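You operate a simulated robot arm through the tools that you are given. There is no shell and no other tool.

Carry out the task below with a simulated robot arm. There is one attempt and no reset: what you move stays moved.

Task
Grease the middle of the baking tin's floor with butter on the striped cloth.
Fine: the cloth lies in the shallow dresser drawer; it ends on the dresser worktop, drawer shut. Where these are worked on the way, their far stop is far enough and under half their travel is too little: shallow dresser drawer. A coat counts when it lies all over at full strength: go over it till it gets no stronger.
Where things are to end (x, y in the base frame): striped cloth within 0.06 m of [0.44, 0.75].

Only the result counts: the job must be done as asked and must still hold three seconds after the hand-in. Knocking over, shifting, dropping, spilling or breaking anything else fails it. Flat cloth is picked up by pressing the open fingertips on it (5 to 10 N) and closing them slowly along it; thin cloth reads only 2 to 8 mm in the jaws.

Robot
A 7-joint arm with a two-finger parallel gripper, fixed in place. Base frame: the origin is at the foot of the arm, x ahead of it, y to its left, z up. Lengths are in m, angles in rad, forces in N, time in s.
With the tool pointing down near the work surface it reaches from about 0.18 to 0.74 m from the base axis. Its first joint turns from -2.897 to 2.897 rad. Payload 1.57 kg.
The tool frame sits at the grasp point between the pads (the TCP): z along the fingers, y along the line on which they close. The tips reach 0.03 m beyond it. Largest opening 0.11 m; finger width 0.024, thickness 0.012; the body of the gripper, 0.048 by 0.112 m, starts 0.078 m behind the TCP.
Orientation is told as [roll, pitch, yaw] about the base's x, y, z axes, in that order, counted from this pose: with the fingers straight down and closing along the base's y, the tool's x points along the base's -x, its y along +y and its z along -z.

Tools
- The arm moves only by the tool servo_tool. Its argument "targets" is a list that holds one entry, the list of rows, each a list of 7 numbers: the gripper command, from -1 (shut) to 1 (fully open), values between in proportion, then the shift along the tool's x, y, z in m, then the turn, a rotation vector about the tool's x, y, z in rad. In form: [[[fingers, x, y, z, wx, wy, wz], ...]]. A call has 1 to 20 rows; each row is the pose to reach, as a shift and turn from the pose commanded when the call began, along the tool's axes at that moment. Each row takes 0.2 s and may step no farther than 0.05 m and 0.15 rad from the row before; otherwise, or with a gripper value out of range, the whole call is refused. Where a pose cannot be reached the arm comes as near as it can. A force on the tool above 60 N (or 10 N above the force at the start of the call, whichever is more), or a blocked arm, ends the call early, and 0.2 s more pass. The fingers move at their own pace (about 0.045 m/s each) and stop on an object; they squeeze with about 35 N. The grip force told is the motor's: it shows also when the fingers shut on nothing. Time passes only in rows, and 0.2 s behind the last, so rows that repeat a pose let the fingers close. The reply holds the time, the measured pose of the TCP, the force on the tool along the base axes, the opening and the grip force, in the units named above and with some noise, with the torque about the TCP (base axes, N m) and any sound that the robot's microphone picked up.
- Cameras (640 x 400 px; columns grow to the right, rows downward): "scene" is fixed at [0.0506, 0.6513, 1.482]; the picture's right is [-0.45, -0.89, 0.00], its down [-0.68, 0.35, -0.64] and it looks along [0.57, -0.29, -0.77] (base axes); focal length 214 px, centre (320, 200). "wrist" rides on the gripper at [0.07, 0.016, -0.141] in the tool frame; the picture's right is [-0.23, 0.97, 0.00], its down [-0.85, -0.20, -0.48] and it looks along [-0.47, -0.11, 0.88] (tool axes); focal length 222 px, centre (320, 200). There is no depth. A picture from a camera that has moved, and an enlarged one, comes with that camera's place and axes in the base frame and with its lens.
- grab_frame(camera): a new picture of that camera. No time passes.
- move_column(by): slides the trunk up (or, below 0, down) by that many m; the arm rides with it, the base frame stays. It gives what a move gives, with no picture.
- inspect(camera, box): a new picture of the part [left, top, right, bottom] of that camera's present view, enlarged. No time passes.
- hand_in(): hands the job in; it is judged then, once.

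Nothing tells you positions but the pictures and the camera data. Unless the task says otherwise, let go and move clear before handing in.

The tools are called after "Call:" as a command line: name --argument value ..., lists and objects as JSON in quotes. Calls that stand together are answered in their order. servo_tool: Moves the arm, as the interface text tells. Its arguments: {"type":"object","properties":{"targets":{"type":"array","items":{"type":"array","items":{"type":"array","items":{"type":"number"}}}}},"required":["targets"]} The other tools are called the same way: move_column (by) slides the trunk up or down; grab_frame (camera) takes a picture; inspect (camera, box) takes an enlarged picture of a part of a camera's view; hand_in () hands the job in.

At the start:

```text
t: 0.0
position: [0.2776, 0.3564, 1.2394]
orientation: [-0.001, 0.001, 0.001]
force: [-0.6, 0.9, 0.0]
torque: [0.0, -0.03, 0.01]
opening: 0.1099
gripper_force: 0.1
trunk travel left (down, up): [-0.548, 0.042]
```

scene: 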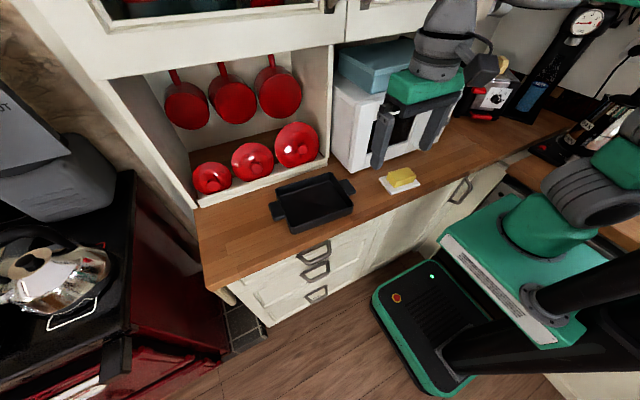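
wrist: 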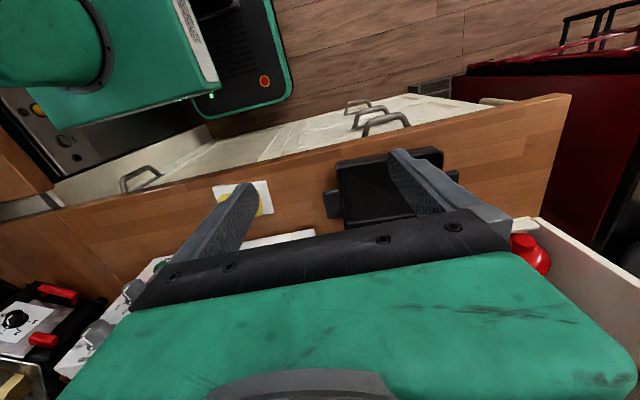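

I see a dresser worktop with a black baking tin, a butter block on a white dish, and a stack of three drawers below the tin. I'll look closer at each before moving.

Call:
inspect --camera "scene" --box '[190, 160, 450, 330]'

Call:
inspect --camera "scene" --box '[320, 20, 560, 220]'

Call:
inspect --camera "wrist" --box '[180, 80, 500, 260]'

```text
2.35 times, centred on (320, 245) of scene
camera zoom: at [0.0506, 0.6513, 1.482], right [-0.45, -0.89, 0.0], down [-0.68, 0.35, -0.64], along [0.57, -0.29, -0.77], focal length 505 px, centre (320, 94)
```

zoom: 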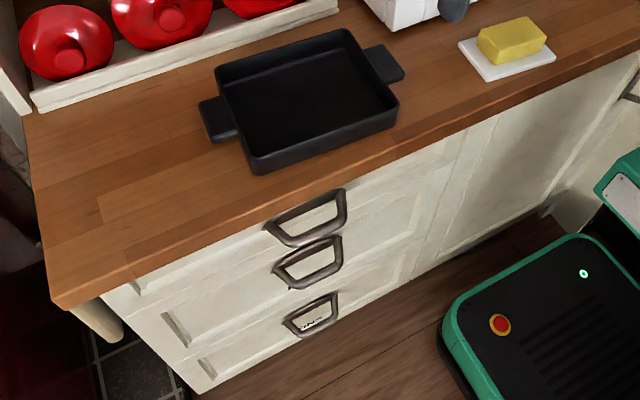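

```text
2.00 times, centred on (440, 120) of scene
camera zoom: at [0.0506, 0.6513, 1.482], right [-0.45, -0.89, 0.0], down [-0.68, 0.35, -0.64], along [0.57, -0.29, -0.77], focal length 429 px, centre (80, 360)
```

zoom: 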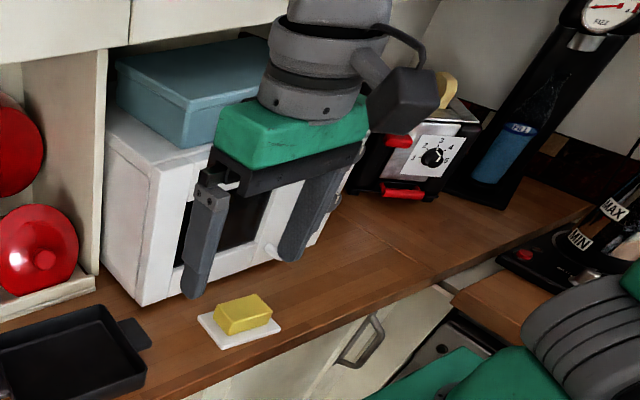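

```text
2.00 times, centred on (340, 170) of wrist
camera zoom: at [0.2079, 0.3721, 1.3811], right [0.23, 0.97, 0.0], down [0.85, -0.2, 0.48], along [0.47, -0.11, -0.88], focal length 444 px, centre (280, 260)
```

zoom: 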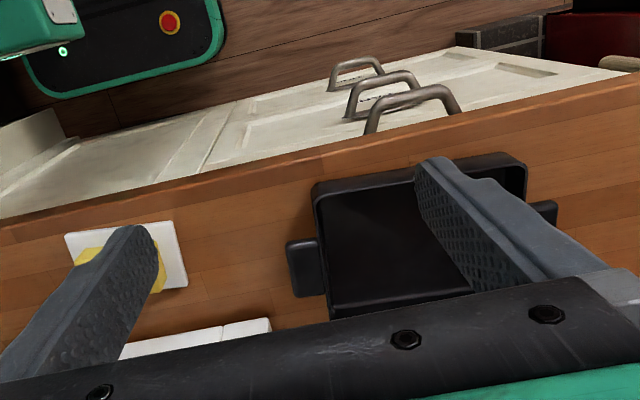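

The worktop appears to be at about z 0.90 with its front edge near x 0.34. The tin is around y 0.45, and the drawers face the robot. Next I move the wrist camera back and pitch it so I can see the drawer fronts.

Call:
servo_tool --targets '[[[1, 0.02, 0.03, 0.018, 0, -0.12, 0], [1, 0.04, 0.06, 0.036, 0, -0.24, 0], [1, 0.06, 0.09, 0.054, 0, -0.36, 0], [1, 0.08, 0.12, 0.072, 0, -0.48, 0], [1, 0.1, 0.15, 0.09, 0, -0.6, 0]]]'

Call:
grab_frame --camera "wrist"

Call:
grab_frame --camera "scene"

```text
t: 1.2
position: [0.1803, 0.507, 1.1503]
orientation: [0.0, -0.603, -0.004]
force: [-0.4, 0.1, 0.1]
torque: [0.0, 0.03, 0.0]
opening: 0.1101
gripper_force: 0.1
trunk travel left (down, up): [-0.548, 0.042]
```

```text
taken
camera wrist: at [0.0418, 0.5233, 1.2272], right [0.19, 0.97, 0.13], down [0.43, -0.2, 0.88], along [0.88, -0.11, -0.46], focal length 222 px, centre (320, 200)
```

wrist: 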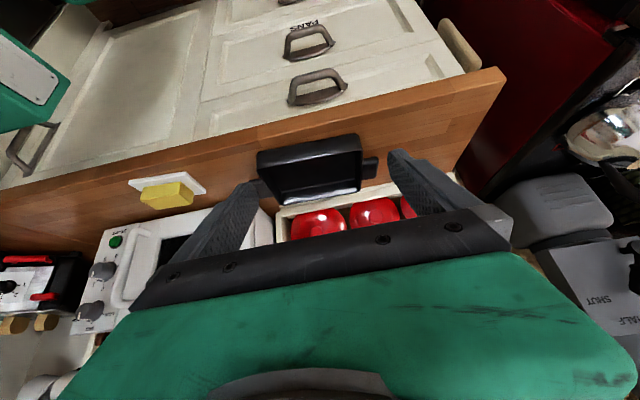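

```text
taken
```

scene: 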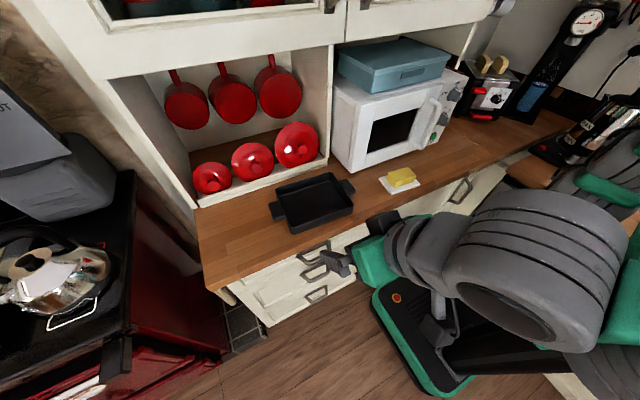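

Call:
inspect --camera "wrist" --box '[180, 0, 520, 210]'

Call:
inspect --camera "wrist" --box '[240, 0, 400, 110]'

```text
1.88 times, centred on (350, 105) of wrist
camera zoom: at [0.0418, 0.5233, 1.2272], right [0.19, 0.97, 0.13], down [0.43, -0.2, 0.88], along [0.88, -0.11, -0.46], focal length 418 px, centre (264, 379)
```

zoom: 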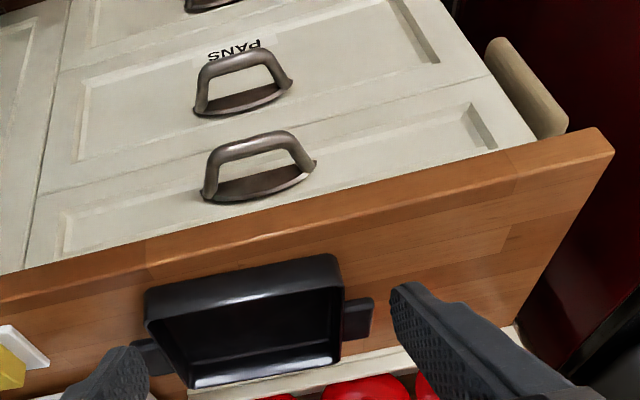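

```text
3.64 times, centred on (320, 55) of wrist
camera zoom: at [0.0418, 0.5233, 1.2272], right [0.19, 0.97, 0.13], down [0.43, -0.2, 0.88], along [0.88, -0.11, -0.46], focal length 808 px, centre (320, 727)
```

zoom: 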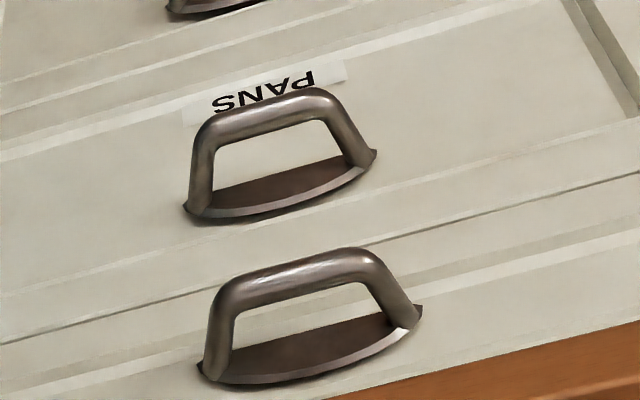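

The top drawer is the shallow one, and the second is labelled "PANS". Its handle bar runs along y at roughly (0.32, 0.52, 0.82). I'll turn the wrist a quarter turn about the tool axis so the fingers can straddle the bar.

Call:
servo_tool --targets '[[[1, 0, 0, 0, 0, 0, -0.14], [1, 0, 0, 0, 0, 0, -0.28], [1, 0, 0, 0, 0, 0, -0.42], [1, 0, 0, 0, 0, 0, -0.56], [1, 0, 0, 0, 0, 0, -0.7], [1, 0, 0, 0, 0, 0, -0.84], [1, 0, 0, 0, 0, 0, -0.98], [1, 0, 0, 0, 0, 0, -1.12], [1, 0, 0, 0, 0, 0, -1.26], [1, 0, 0, 0, 0, 0, -1.4], [1, 0, 0, 0, 0, 0, -1.5708]]]'

Call:
grab_frame --camera "wrist"

Call:
grab_frame --camera "scene"

```text
refused: row 11 steps farther than a row can; nothing moved
```

```text
taken
camera wrist: at [0.0418, 0.5233, 1.2272], right [0.19, 0.97, 0.13], down [0.43, -0.2, 0.88], along [0.88, -0.11, -0.46], focal length 222 px, centre (320, 200)
```

wrist: 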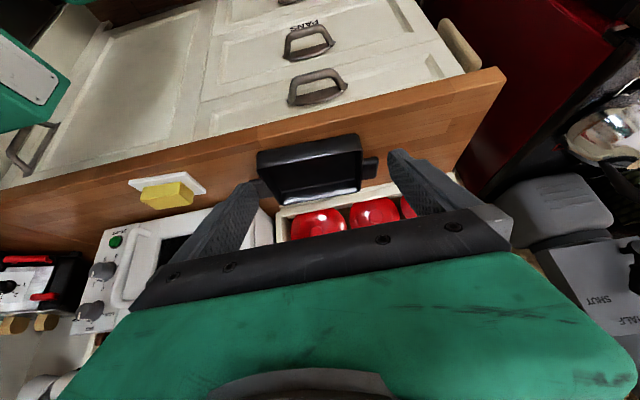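

```text
taken
```

scene: 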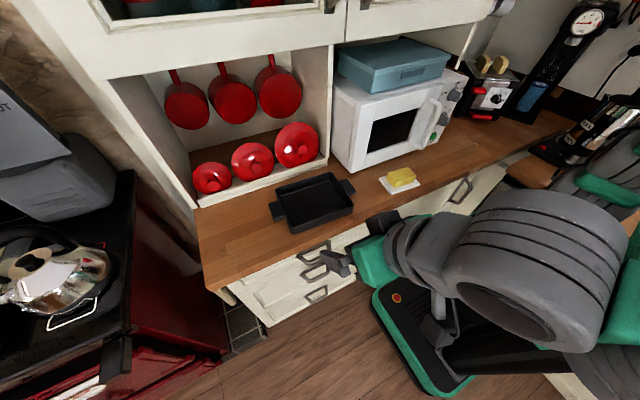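

That call was refused because the last row's turn was too large, so nothing moved. I'll repeat the quarter turn with smaller steps.

Call:
servo_tool --targets '[[[1, 0, 0, 0, 0, 0, -0.14], [1, 0, 0, 0, 0, 0, -0.28], [1, 0, 0, 0, 0, 0, -0.42], [1, 0, 0, 0, 0, 0, -0.56], [1, 0, 0, 0, 0, 0, -0.7], [1, 0, 0, 0, 0, 0, -0.84], [1, 0, 0, 0, 0, 0, -0.98], [1, 0, 0, 0, 0, 0, -1.12], [1, 0, 0, 0, 0, 0, -1.26], [1, 0, 0, 0, 0, 0, -1.4], [1, 0, 0, 0, 0, 0, -1.5], [1, 0, 0, 0, 0, 0, -1.5708]]]'

Call:
grab_frame --camera "wrist"

Call:
grab_frame --camera "scene"

```text
t: 3.8
position: [0.1785, 0.5049, 1.1505]
orientation: [-0.601, 0.003, 1.573]
force: [0.2, -0.2, 0.6]
torque: [-0.02, 0.0, -0.03]
opening: 0.11
gripper_force: 0.1
trunk travel left (down, up): [-0.548, 0.042]
```

```text
taken
camera wrist: at [0.0848, 0.436, 1.2581], right [-0.8, 0.23, -0.55], down [-0.11, 0.86, 0.51], along [0.58, 0.47, -0.66], focal length 222 px, centre (320, 200)
```

wrist: 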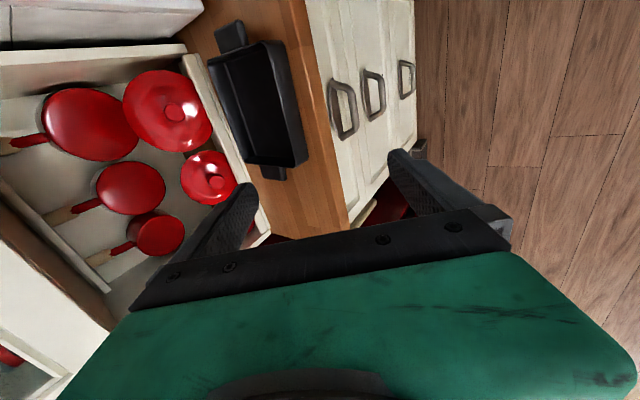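

```text
taken
```

scene: 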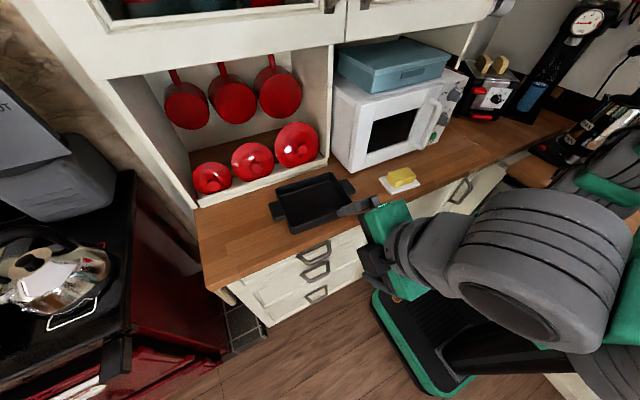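

The turn worked. Let me zoom in on the handles from this new viewpoint to triangulate.

Call:
inspect --camera "wrist" --box '[280, 40, 440, 150]'

Call:
inspect --camera "scene" --box '[270, 220, 360, 310]'

Call:
inspect --camera "wrist" --box '[190, 0, 350, 200]'

```text
3.64 times, centred on (360, 95) of wrist
camera zoom: at [0.0848, 0.436, 1.2581], right [-0.8, 0.23, -0.55], down [-0.11, 0.86, 0.51], along [0.58, 0.47, -0.66], focal length 808 px, centre (174, 582)
```

zoom: 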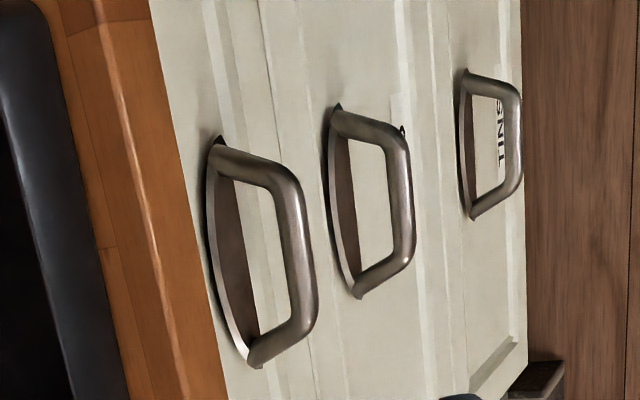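

```text
4.44 times, centred on (315, 265) of scene
camera zoom: at [0.0506, 0.6513, 1.482], right [-0.45, -0.89, 0.0], down [-0.68, 0.35, -0.64], along [0.57, -0.29, -0.77], focal length 953 px, centre (342, -89)
```

zoom: 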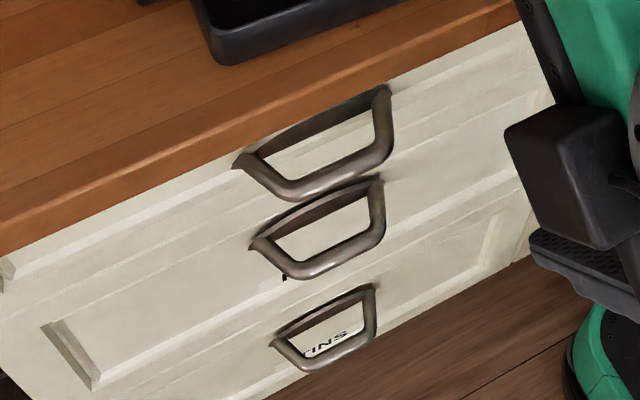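

```text
2.00 times, centred on (270, 100) of wrist
camera zoom: at [0.0848, 0.436, 1.2581], right [-0.8, 0.23, -0.55], down [-0.11, 0.86, 0.51], along [0.58, 0.47, -0.66], focal length 444 px, centre (420, 400)
```

zoom: 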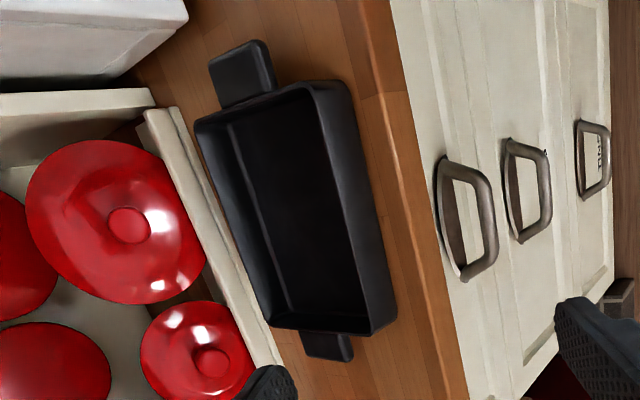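

Triangulation puts the bar at about (0.328, 0.514, 0.802), straight from y 0.478 to 0.554, with the drawer face near x 0.375. I'll pitch the tool nearly horizontal with a smaller opening, then lower the trunk.

Call:
servo_tool --targets '[[[0, 0, 0, 0, 0.13, 0, 0], [0, 0, 0, 0, 0.26, 0, 0], [0, 0, 0, 0, 0.39, 0, 0], [0, 0, 0, 0, 0.52, 0, 0], [0, 0, 0, 0, 0.65, 0, 0], [0, 0, 0, 0, 0.78, 0, 0]]]'

Call:
grab_frame --camera "scene"

```text
t: 5.4
position: [0.2416, 0.4184, 1.0686]
orientation: [-1.209, -0.032, 1.505]
force: [0.0, 0.3, -0.2]
torque: [0.03, -0.03, -0.02]
opening: 0.055
gripper_force: 0.0
out of reach, approached as far as the arm can: row 2, 3, 4, 5, 6
trunk travel left (down, up): [-0.548, 0.042]
stopped in row 6: the arm was blocked; the commanded pose is now the measured one
```

```text
taken
```

scene: 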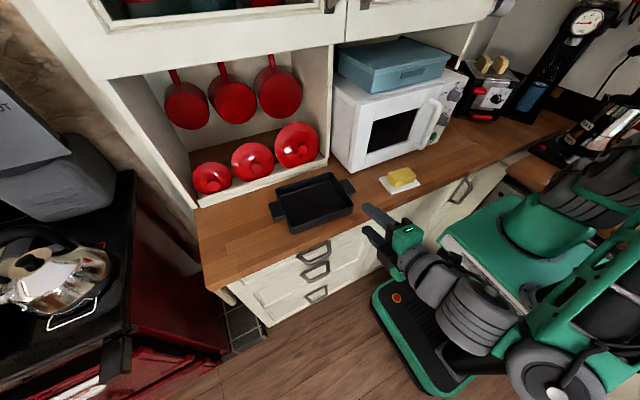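

The arm got blocked partway and settled at a different pose. I'll look at the arm's configuration before going on.

Call:
inspect --camera "scene" --box '[340, 130, 640, 400]'

Call:
grab_frame --camera "wrist"

```text
1.48 times, centred on (490, 265) of scene
camera zoom: at [0.0506, 0.6513, 1.482], right [-0.45, -0.89, 0.0], down [-0.68, 0.35, -0.64], along [0.57, -0.29, -0.77], focal length 318 px, centre (68, 104)
```

zoom: 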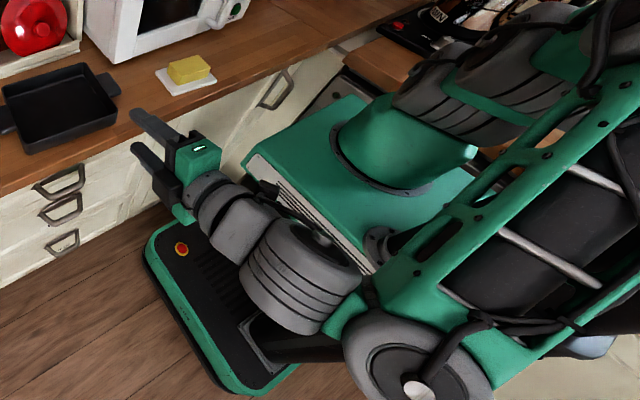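

```text
taken
camera wrist: at [0.0994, 0.3575, 1.1022], right [-0.33, 0.28, -0.9], down [-0.32, 0.87, 0.38], along [0.89, 0.41, -0.2], focal length 222 px, centre (320, 200)
```

wrist: 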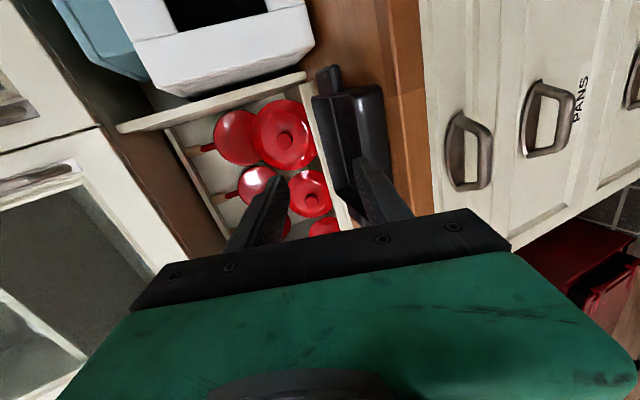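

Near-horizontal isn't reachable here, but the 0.6 rad pitch was. That pitch also clears the worktop overhang when straddling the bar, so I'll go back to it.

Call:
servo_tool --targets '[[[0, -0.0157, -0.0007, -0.0145, -0.122, 0, 0], [0, -0.0314, -0.0014, -0.029, -0.244, 0, 0], [0, -0.047, -0.0021, -0.0436, -0.366, 0, 0], [0, -0.0627, -0.0028, -0.0582, -0.488, 0, 0], [0, -0.0784, -0.0035, -0.0727, -0.609, 0, 0]]]'

Call:
grab_frame --camera "scene"

```text
t: 6.6
position: [0.1797, 0.4993, 1.0976]
orientation: [-0.596, -0.028, 1.509]
force: [0.0, -0.2, -0.3]
torque: [-0.01, -0.01, -0.02]
opening: 0.055
gripper_force: 0.0
trunk travel left (down, up): [-0.548, 0.042]
```

```text
taken
```

scene: 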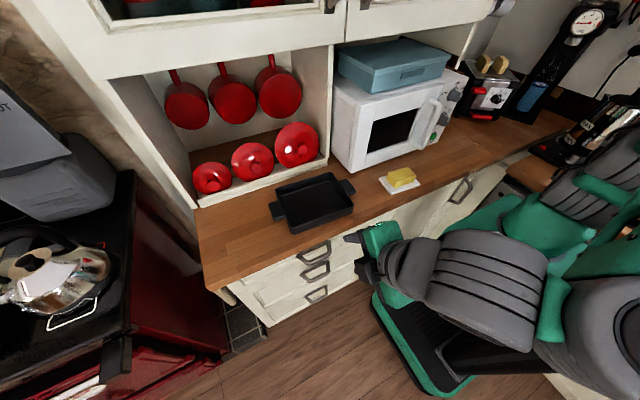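

Back at a good pose. I'll lower the trunk by 0.25 m so the gripper comes down in front of the drawers.

Call:
move_column --by -0.25

Call:
grab_frame --camera "scene"

Call:
grab_frame --camera "wrist"

```text
t: 9.2
position: [0.1806, 0.5, 0.8488]
orientation: [-0.599, -0.029, 1.507]
force: [-0.1, -0.4, 0.5]
torque: [0.02, 0.01, 0.01]
opening: 0.0548
gripper_force: 0.0
trunk travel left (down, up): [-0.298, 0.292]
```

```text
taken
```

scene: 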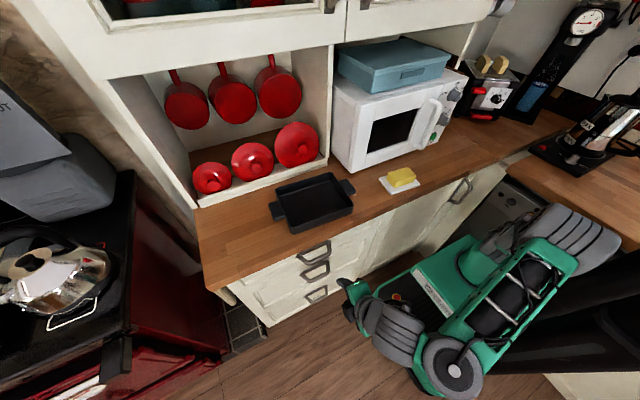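

```text
taken
camera wrist: at [0.0823, 0.4327, 0.9547], right [-0.79, 0.29, -0.54], down [-0.05, 0.84, 0.53], along [0.61, 0.45, -0.65], focal length 222 px, centre (320, 200)
```

wrist: 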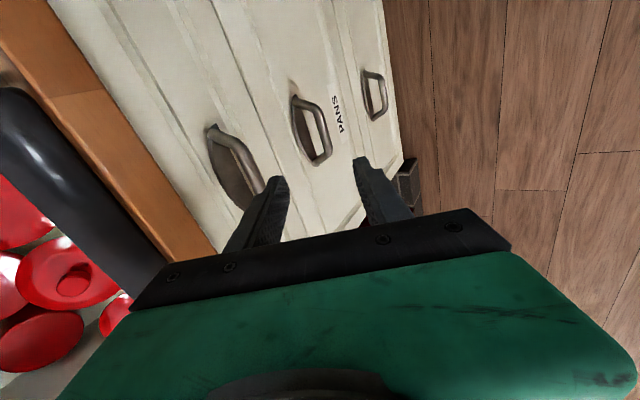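

Clear view of the handles now. I'll square up the orientation and move to a standoff just above and in front of the top handle bar, with a 3 cm opening.

Call:
servo_tool --targets '[[[-0.4545, -0.007, -0.0314, 0.0139, 0, -0.004, -0.022], [-0.4545, -0.014, -0.0627, 0.0278, 0, -0.008, -0.045], [-0.4545, -0.0211, -0.0941, 0.0417, 0, -0.012, -0.067], [-0.4545, -0.0211, -0.0941, 0.0417, 0, -0.012, -0.067]]]'

Call:
grab_frame --camera "scene"

Call:
grab_frame --camera "wrist"

```text
t: 10.2
position: [0.2819, 0.513, 0.8669]
orientation: [-0.6, -0.002, 1.571]
force: [-0.6, -0.2, -1.1]
torque: [-0.01, -0.04, 0.04]
opening: 0.0303
gripper_force: 0.1
trunk travel left (down, up): [-0.298, 0.292]
```

```text
taken
```

scene: 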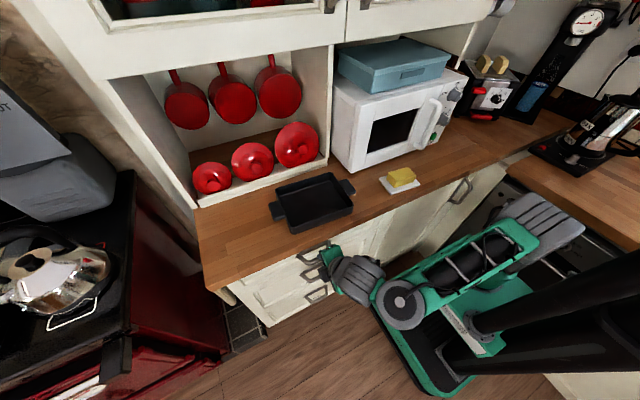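

```text
taken
camera wrist: at [0.1882, 0.4439, 0.9743], right [-0.8, 0.23, -0.55], down [-0.11, 0.85, 0.51], along [0.59, 0.47, -0.66], focal length 222 px, centre (320, 200)
```

wrist: 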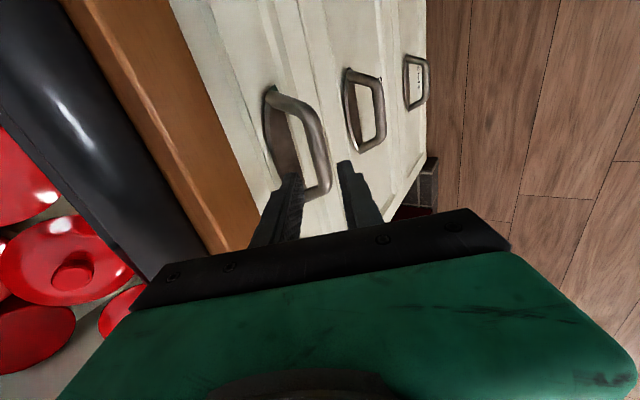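

Call:
inspect --camera "wrist" --box '[220, 70, 400, 240]'

Call:
inspect --camera "scene" --box '[270, 220, 400, 320]'

```text
2.35 times, centred on (310, 155) of wrist
camera zoom: at [0.1882, 0.4439, 0.9743], right [-0.8, 0.23, -0.55], down [-0.11, 0.85, 0.51], along [0.59, 0.47, -0.66], focal length 523 px, centre (344, 306)
```

zoom: 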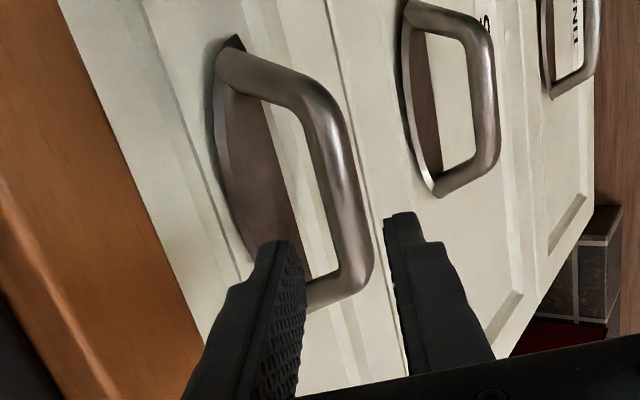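

```text
4.00 times, centred on (335, 270) of scene
camera zoom: at [0.0506, 0.6513, 1.482], right [-0.45, -0.89, 0.0], down [-0.68, 0.35, -0.64], along [0.57, -0.29, -0.77], focal length 858 px, centre (260, -80)
```

zoom: 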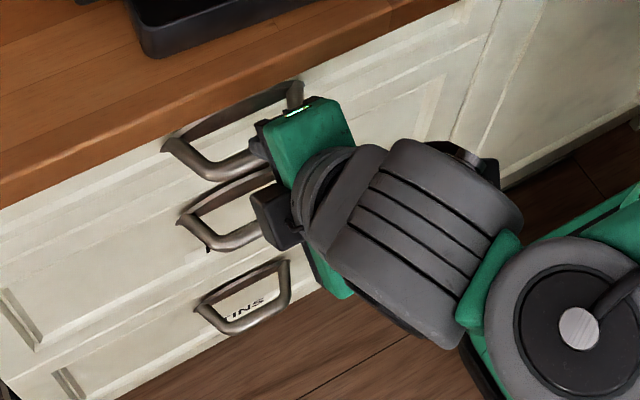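

The bar lies on the fingers' centreline about 8 cm ahead. I'll advance along the tool axis and check.

Call:
servo_tool --targets '[[[-0.4545, 0, 0, 0.02, 0, 0, 0], [-0.4545, 0, 0, 0.04, 0, 0, 0], [-0.4545, 0, 0, 0.055, 0, 0, 0], [-0.4545, 0, 0, 0.065, 0, 0, 0], [-0.4545, 0, 0, 0.075, 0, 0, 0]]]'

Call:
inspect --camera "wrist" --box '[220, 70, 400, 240]'

Call:
inspect --camera "scene" --box '[270, 220, 400, 320]'

```text
t: 11.4
position: [0.3251, 0.5147, 0.804]
orientation: [-0.599, -0.003, 1.57]
force: [0.4, 0.0, -0.1]
torque: [-0.04, 0.04, 0.02]
opening: 0.0302
gripper_force: 0.1
trunk travel left (down, up): [-0.298, 0.292]
```

```text
2.35 times, centred on (310, 155) of wrist
camera zoom: at [0.23, 0.4447, 0.9126], right [-0.8, 0.23, -0.55], down [-0.11, 0.85, 0.51], along [0.59, 0.47, -0.66], focal length 523 px, centre (344, 306)
```

zoom: 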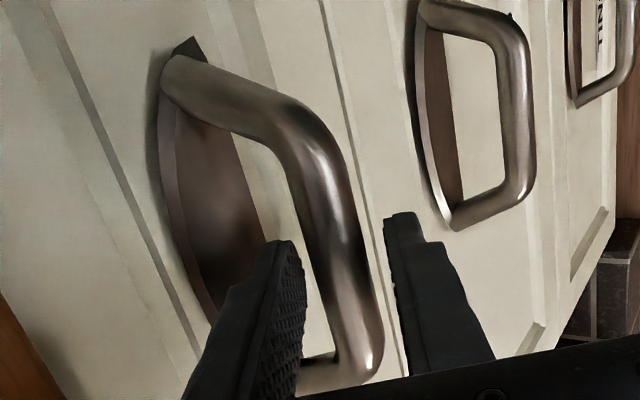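

```text
4.00 times, centred on (335, 270) of scene
camera zoom: at [0.0506, 0.6513, 1.482], right [-0.45, -0.89, 0.0], down [-0.68, 0.35, -0.64], along [0.57, -0.29, -0.77], focal length 858 px, centre (260, -80)
```

zoom: 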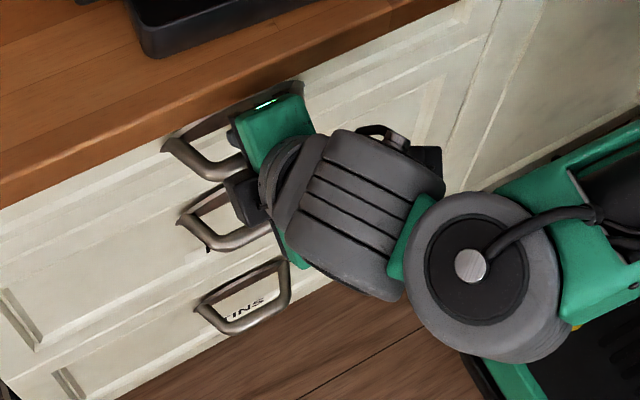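

The bar is between the fingers, so I close on it.

Call:
servo_tool --targets '[[[-1, 0, 0, 0.075, 0, 0, 0], [-1, 0, 0, 0.075, 0, 0, 0], [-1, 0, 0, 0.075, 0, 0, 0], [-1, 0, 0, 0.075, 0, 0, 0]]]'

Call:
inspect --camera "wrist" --box '[220, 70, 400, 240]'

```text
refused: row 1 steps farther than a row can; nothing moved
```

```text
2.35 times, centred on (310, 155) of wrist
camera zoom: at [0.23, 0.4447, 0.9126], right [-0.8, 0.23, -0.55], down [-0.11, 0.85, 0.51], along [0.59, 0.47, -0.66], focal length 523 px, centre (344, 306)
```

zoom: 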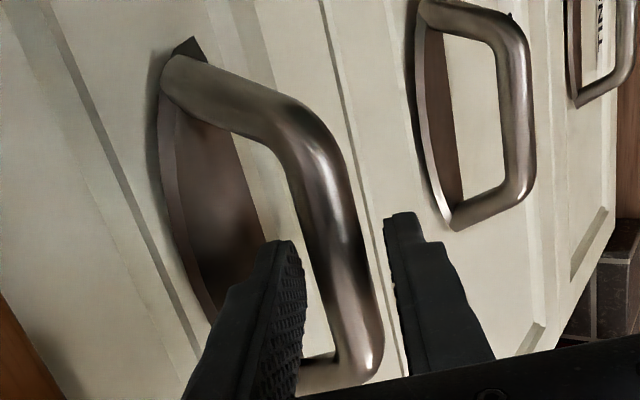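

That call was refused, which is just as well. I'd reused the old offset, and shifts restart from zero each call. Closing with no shift.

Call:
servo_tool --targets '[[[-1, 0, 0, 0, 0, 0, 0], [-1, 0, 0, 0, 0, 0, 0], [-1, 0, 0, 0, 0, 0, 0], [-1, 0, 0, 0, 0, 0, 0]]]'

Call:
inspect --camera "wrist" --box '[220, 70, 400, 240]'

```text
t: 12.4
position: [0.3233, 0.5137, 0.8049]
orientation: [-0.6, -0.003, 1.571]
force: [2.8, 1.6, 0.0]
torque: [0.14, -0.04, 0.23]
opening: 0.018
gripper_force: 32.1
trunk travel left (down, up): [-0.298, 0.292]
```

```text
2.35 times, centred on (310, 155) of wrist
camera zoom: at [0.23, 0.4447, 0.9128], right [-0.8, 0.23, -0.55], down [-0.11, 0.85, 0.51], along [0.59, 0.47, -0.66], focal length 523 px, centre (344, 306)
```

zoom: 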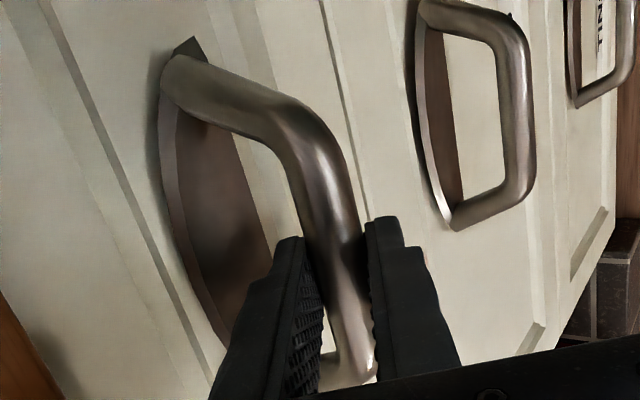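

The grip on the bar is solid at 18 mm. I'm pulling straight back along -x.

Call:
servo_tool --targets '[[[-1, 0, 0.0165, -0.0113, 0, 0, 0], [-1, 0, 0.033, -0.0226, 0, 0, 0], [-1, 0, 0.0495, -0.0339, 0, 0, 0], [-1, 0, 0.066, -0.0452, 0, 0, 0], [-1, 0, 0.0825, -0.0565, 0, 0, 0]]]'

Call:
grab_frame --camera "scene"

```text
t: 13.6
position: [0.2237, 0.5152, 0.8049]
orientation: [-0.597, 0.002, 1.573]
force: [-4.7, -4.7, -13.6]
torque: [-0.1, 0.08, -0.08]
opening: 0.0178
gripper_force: 32.8
trunk travel left (down, up): [-0.298, 0.292]
```

```text
taken
```

scene: 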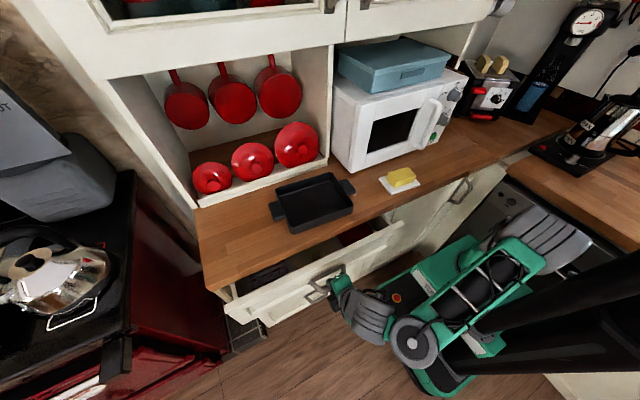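

The drawer is sliding out. I'll keep pulling.

Call:
servo_tool --targets '[[[-1, 0, 0.0165, -0.0113, 0, 0, 0], [-1, 0, 0.033, -0.0226, 0, 0, 0], [-1, 0, 0.0495, -0.0339, 0, 0, 0], [-1, 0, 0.066, -0.0452, 0, 0, 0], [-1, 0, 0.0825, -0.0565, 0, 0, 0]]]'

Call:
grab_frame --camera "scene"

```text
t: 14.8
position: [0.1245, 0.5157, 0.8058]
orientation: [-0.598, 0.003, 1.57]
force: [-2.9, -18.9, -18.3]
torque: [0.03, 0.0, -0.05]
opening: 0.0177
gripper_force: 32.2
trunk travel left (down, up): [-0.298, 0.292]
```

```text
taken
```

scene: 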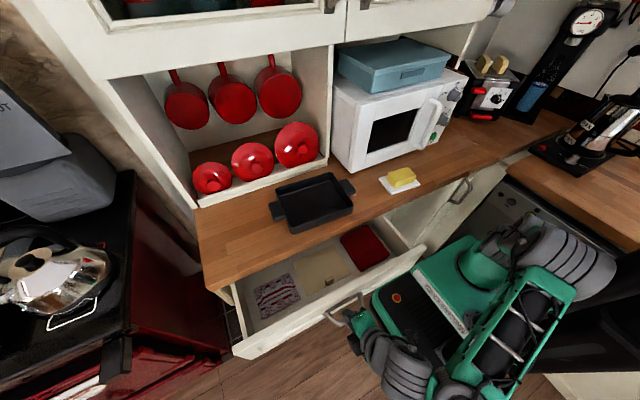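

The drawer is now open 0.2 m, and the striped cloth is visible at its left end, with a beige item in the middle and a red one at the right. I'll pull further toward the stop, easing the sideways stress slightly.

Call:
servo_tool --targets '[[[-1, 0.001, 0.0165, -0.0108, 0, 0, 0], [-1, 0.002, 0.0333, -0.0221, 0, 0, 0], [-1, 0.002, 0.0498, -0.0334, 0, 0, 0], [-1, 0.002, 0.0663, -0.0447, 0, 0, 0]]]'

Call:
grab_frame --camera "scene"

```text
t: 15.9
position: [0.1205, 0.512, 0.8192]
orientation: [-0.591, -0.023, 1.424]
force: [-0.7, 4.7, -6.1]
torque: [-0.78, 0.2, 0.82]
opening: 0.0208
gripper_force: 34.3
trunk travel left (down, up): [-0.298, 0.292]
stopped in row 4: the arm was blocked; the commanded pose is now the measured one
```

```text
taken
```

scene: 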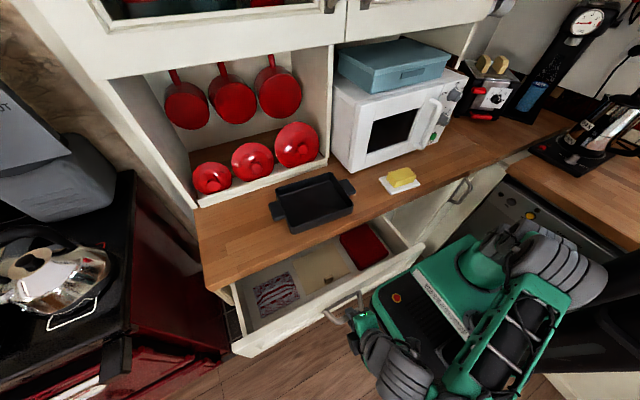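

The pull stopped at about 0.2 m. Checking whether that is the drawer's stop or the arm's.

Call:
grab_frame --camera "wrist"

Call:
inspect --camera "scene" --box '[220, 200, 460, 360]'

Call:
inspect --camera "scene" --box '[340, 200, 640, 400]'

```text
taken
camera wrist: at [0.0179, 0.4544, 0.9265], right [-0.77, 0.36, -0.54], down [0.03, 0.85, 0.53], along [0.64, 0.39, -0.66], focal length 222 px, centre (320, 200)
```

wrist: 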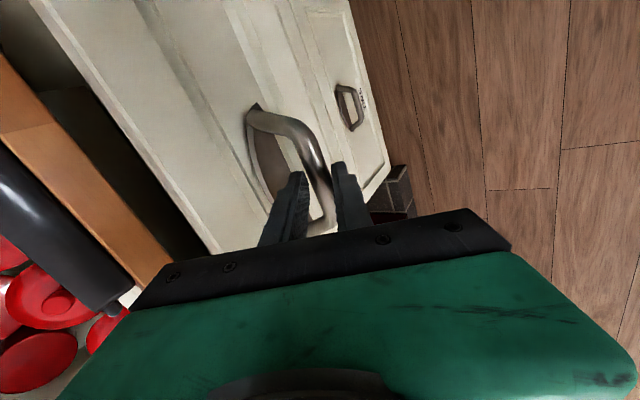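

```text
2.50 times, centred on (340, 280) of scene
camera zoom: at [0.0506, 0.6513, 1.482], right [-0.45, -0.89, 0.0], down [-0.68, 0.35, -0.64], along [0.57, -0.29, -0.77], focal length 536 px, centre (270, 0)
```

zoom: 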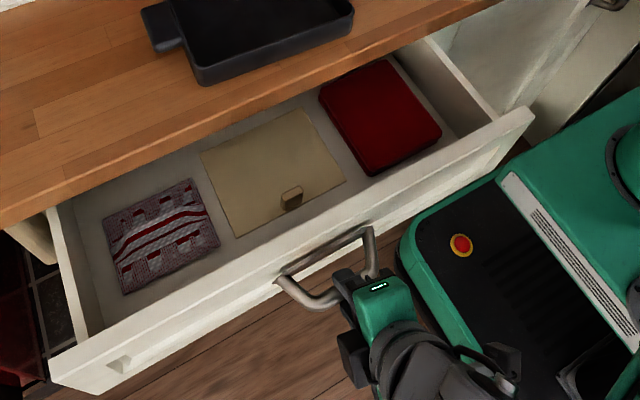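

```text
2.00 times, centred on (490, 300) of scene
camera zoom: at [0.0506, 0.6513, 1.482], right [-0.45, -0.89, 0.0], down [-0.68, 0.35, -0.64], along [0.57, -0.29, -0.77], focal length 429 px, centre (-20, 0)
```

zoom: 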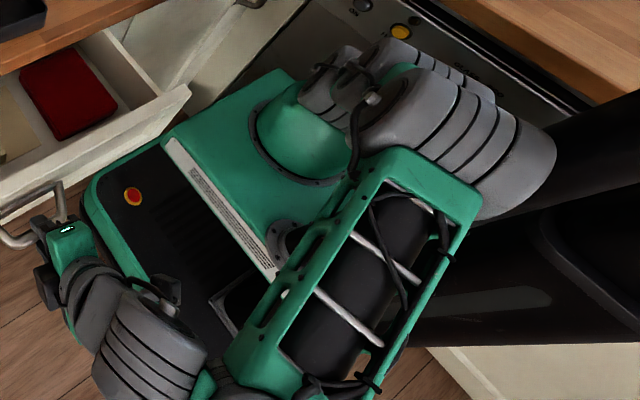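

The drawer is open enough. The cloth lies flat around x 0.25–0.35, y 0.62–0.74, fully exposed. I'll release the handle and back off along the tool axis.

Call:
servo_tool --targets '[[[-0.35, 0, 0, 0, 0, 0, 0], [-0.35, 0, 0, 0, 0, 0, 0], [-0.35, 0, 0, 0, 0, 0, 0], [-0.35, 0, 0, -0.02, 0, 0, 0], [-0.35, 0, 0, -0.04, 0, 0, 0], [-0.35, 0, 0, -0.06, 0, 0, 0], [-0.35, 0, 0, -0.08, 0, 0, 0]]]'

Call:
grab_frame --camera "scene"

Call:
grab_frame --camera "wrist"

```text
t: 17.7
position: [0.128, 0.4744, 0.8357]
orientation: [-0.604, 0.004, 1.341]
force: [-0.3, -0.7, -0.2]
torque: [0.02, -0.03, 0.01]
opening: 0.0358
gripper_force: 0.0
out of reach, approached as far as the arm can: row 5, 6, 7
trunk travel left (down, up): [-0.298, 0.292]
stopped in row 7: the arm was blocked; the commanded pose is now the measured one
```

```text
taken
```

scene: 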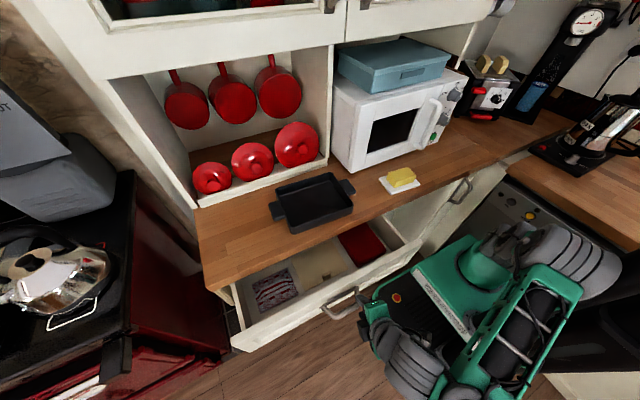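

```text
taken
camera wrist: at [0.0203, 0.4285, 0.9424], right [-0.73, 0.4, -0.56], down [0.09, 0.86, 0.5], along [0.68, 0.32, -0.66], focal length 222 px, centre (320, 200)
```

wrist: 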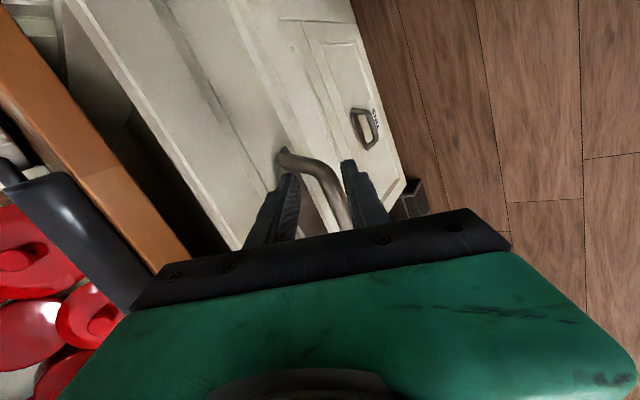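

The arm is at its own limit here and has shifted sideways a little. Let me look closely at how the fingers sit relative to the bar before backing out.

Call:
inspect --camera "wrist" --box '[220, 110, 400, 240]'

Call:
inspect --camera "scene" --box '[300, 260, 420, 360]'

```text
3.08 times, centred on (310, 175) of wrist
camera zoom: at [0.0203, 0.4285, 0.9424], right [-0.73, 0.4, -0.56], down [0.09, 0.86, 0.5], along [0.68, 0.32, -0.66], focal length 684 px, centre (351, 277)
```

zoom: 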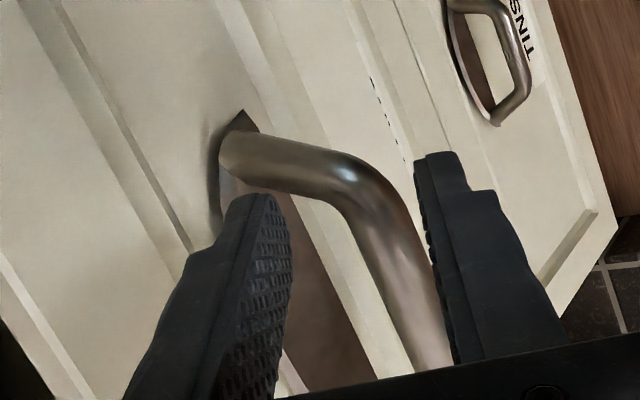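

```text
4.00 times, centred on (360, 310) of scene
camera zoom: at [0.0506, 0.6513, 1.482], right [-0.45, -0.89, 0.0], down [-0.68, 0.35, -0.64], along [0.57, -0.29, -0.77], focal length 858 px, centre (160, -240)
```

zoom: 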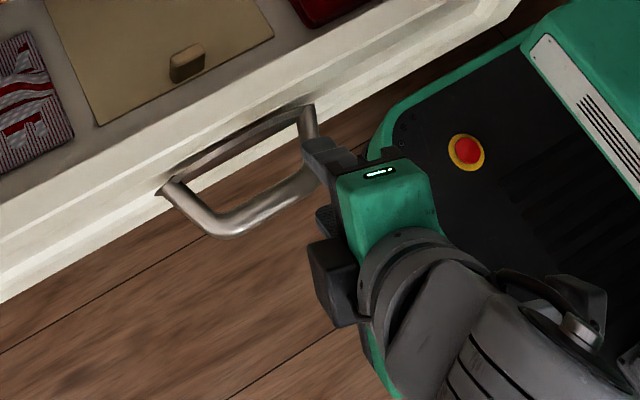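

The bar is now at x≈0.147, so the drawer has drifted back to 0.18 m open. The front finger lies next to the bar. I'll open wider for clearance, then lift straight up with the trunk.

Call:
servo_tool --targets '[[[0.09, 0, 0, 0, 0, 0, 0], [0.09, 0, 0, 0, 0, 0, 0], [0.09, 0, 0, 0, 0, 0, 0]]]'

Call:
move_column --by 0.12

Call:
grab_frame --camera "scene"

Call:
grab_frame --camera "wrist"

```text
t: 18.5
position: [0.1265, 0.475, 0.8352]
orientation: [-0.605, 0.005, 1.344]
force: [0.2, 0.6, 0.0]
torque: [0.02, -0.03, -0.01]
opening: 0.06
gripper_force: 0.0
trunk travel left (down, up): [-0.298, 0.292]
```

```text
t: 20.0
position: [0.1276, 0.4739, 0.954]
orientation: [-0.608, 0.005, 1.345]
force: [0.0, 0.5, -0.5]
torque: [0.01, -0.02, -0.01]
opening: 0.06
gripper_force: 0.0
trunk travel left (down, up): [-0.418, 0.172]
```

```text
taken
```

scene: 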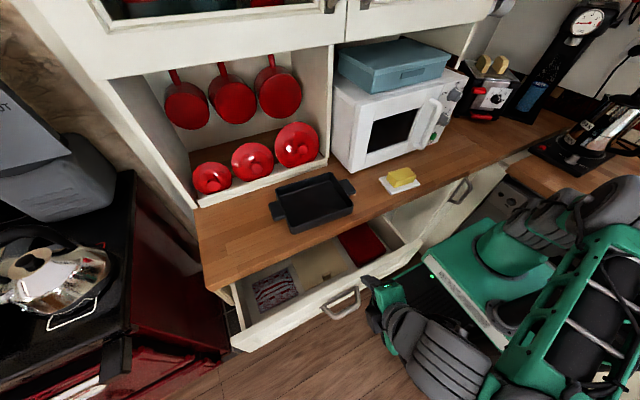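

```text
taken
camera wrist: at [0.0198, 0.4287, 1.0619], right [-0.73, 0.4, -0.56], down [0.09, 0.86, 0.5], along [0.68, 0.32, -0.66], focal length 222 px, centre (320, 200)
```

wrist: 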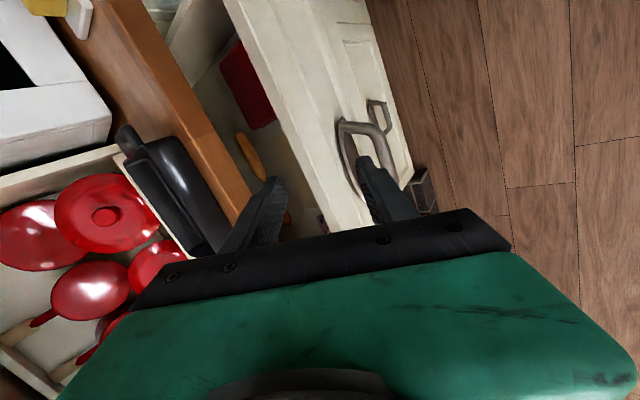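

The fingers are clear. I'll reorient to straight-down with yaw 0, so the camera sits on the robot side.

Call:
servo_tool --targets '[[[0.09, 0, 0, 0, -0.122, 0, 0], [0.09, 0, 0, 0, -0.244, 0, 0], [0.09, 0, 0, 0, -0.366, 0, 0], [0.09, 0, 0, 0, -0.488, 0, 0], [0.09, 0, 0, 0, -0.606, 0, 0]]]'

Call:
servo_tool --targets '[[[0.09, 0, 0, -0.01, 0, 0, 0.135], [0.09, 0, 0, -0.02, 0, 0, 0.27], [0.09, 0, 0, -0.03, 0, 0, 0.405], [0.09, 0, 0, -0.04, 0, 0, 0.54], [0.09, 0, 0, -0.05, 0, 0, 0.675], [0.09, 0, 0, -0.05, 0, 0, 0.81], [0.09, 0, 0, -0.05, 0, 0, 0.945], [0.09, 0, 0, -0.05, 0, 0, 1.08], [0.09, 0, 0, -0.05, 0, 0, 1.215], [0.09, 0, 0, -0.05, 0, 0, 1.345]]]'

Call:
grab_frame --camera "scene"

Call:
grab_frame --camera "wrist"

```text
t: 21.2
position: [0.1271, 0.4747, 0.9539]
orientation: [0.002, 0.003, 1.342]
force: [0.2, 0.7, 0.4]
torque: [-0.02, -0.02, 0.0]
opening: 0.0599
gripper_force: 0.1
trunk travel left (down, up): [-0.418, 0.172]
```

```text
t: 23.4
position: [0.1265, 0.4749, 1.0034]
orientation: [-0.005, 0.0, -0.004]
force: [-0.1, -0.4, -0.4]
torque: [0.0, -0.01, 0.02]
opening: 0.0602
gripper_force: 0.0
trunk travel left (down, up): [-0.418, 0.172]
```

```text
taken
```

scene: 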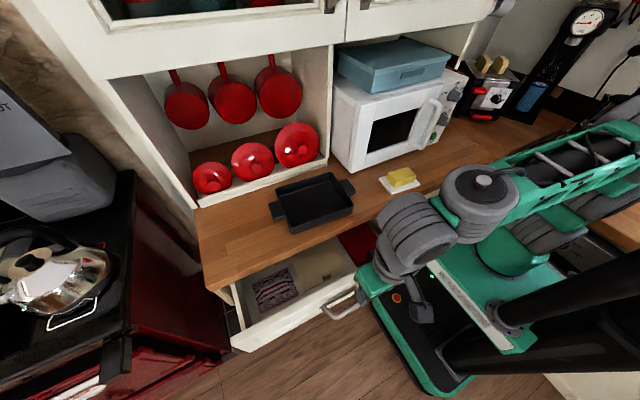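

```text
taken
camera wrist: at [0.0563, 0.492, 1.1462], right [0.23, 0.97, 0.0], down [0.85, -0.2, 0.48], along [0.47, -0.11, -0.88], focal length 222 px, centre (320, 200)
```

wrist: 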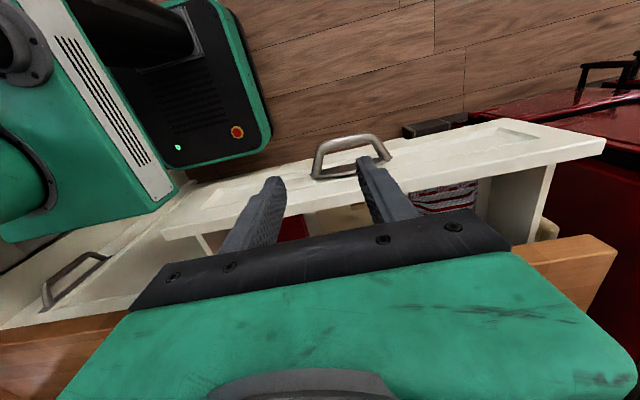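

Straight-down works well here. I'll inspect the drawer's interior and front panel again from both cameras, because I want to push it further open from the inside.

Call:
inspect --camera "scene" --box '[220, 220, 430, 360]'

Call:
inspect --camera "wrist" --box '[150, 100, 630, 280]'

```text
2.86 times, centred on (325, 290) of scene
camera zoom: at [0.0506, 0.6513, 1.482], right [-0.45, -0.89, 0.0], down [-0.68, 0.35, -0.64], along [0.57, -0.29, -0.77], focal length 613 px, centre (306, -57)
```

zoom: 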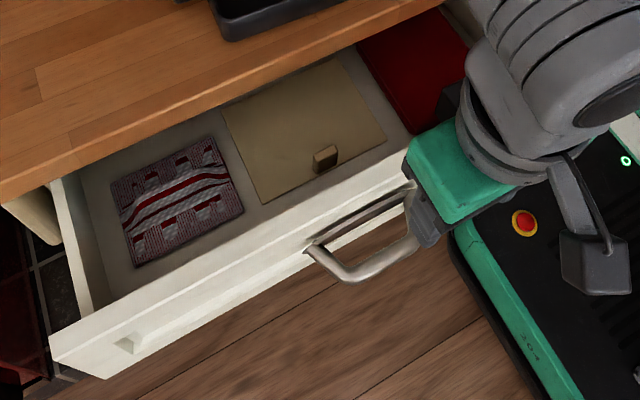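

```text
1.33 times, centred on (390, 190) of wrist
camera zoom: at [0.0563, 0.492, 1.1462], right [0.23, 0.97, 0.0], down [0.85, -0.2, 0.48], along [0.47, -0.11, -0.88], focal length 296 px, centre (227, 213)
```

zoom: 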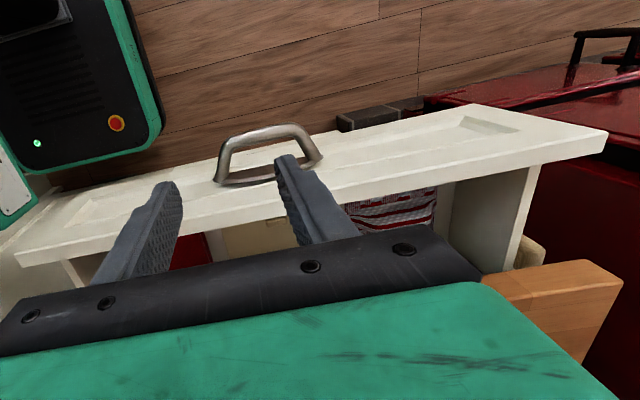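

Both views agree: the panel top is around z 0.86 and its inner face is at about x 0.215. I'll close the fingers and hover above the strip just behind the panel, near mid-width.

Call:
servo_tool --targets '[[[-1, -0.03, 0.006, 0.01, 0, 0, 0], [-1, -0.06, 0.012, 0.02, 0, 0, 0], [-1, -0.09, 0.018, 0.03, 0, 0, 0], [-1, -0.1185, 0.025, 0.04, 0, 0, 0], [-1, -0.1185, 0.025, 0.04, 0, 0, 0]]]'

Call:
inspect --camera "scene" --box '[220, 180, 460, 340]'

Call:
grab_frame --camera "wrist"

```text
t: 24.6
position: [0.2456, 0.5006, 0.964]
orientation: [-0.005, 0.0, -0.002]
force: [-1.0, -0.2, -0.6]
torque: [0.0, 0.01, 0.01]
opening: 0.0001
gripper_force: 21.9
trunk travel left (down, up): [-0.418, 0.172]
```

```text
2.50 times, centred on (340, 260) of scene
camera zoom: at [0.0506, 0.6513, 1.482], right [-0.45, -0.89, 0.0], down [-0.68, 0.35, -0.64], along [0.57, -0.29, -0.77], focal length 536 px, centre (270, 50)
```

zoom: 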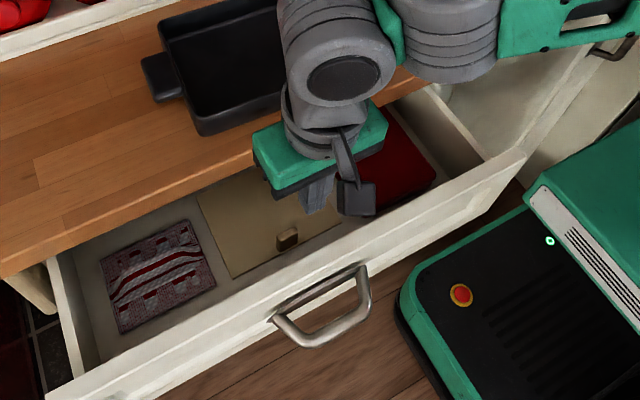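

```text
taken
camera wrist: at [0.1757, 0.5179, 1.1056], right [0.23, 0.97, 0.0], down [0.86, -0.2, 0.48], along [0.47, -0.11, -0.88], focal length 222 px, centre (320, 200)
```

wrist: 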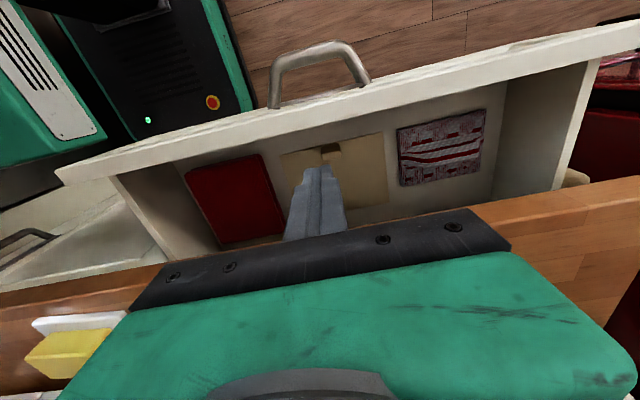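

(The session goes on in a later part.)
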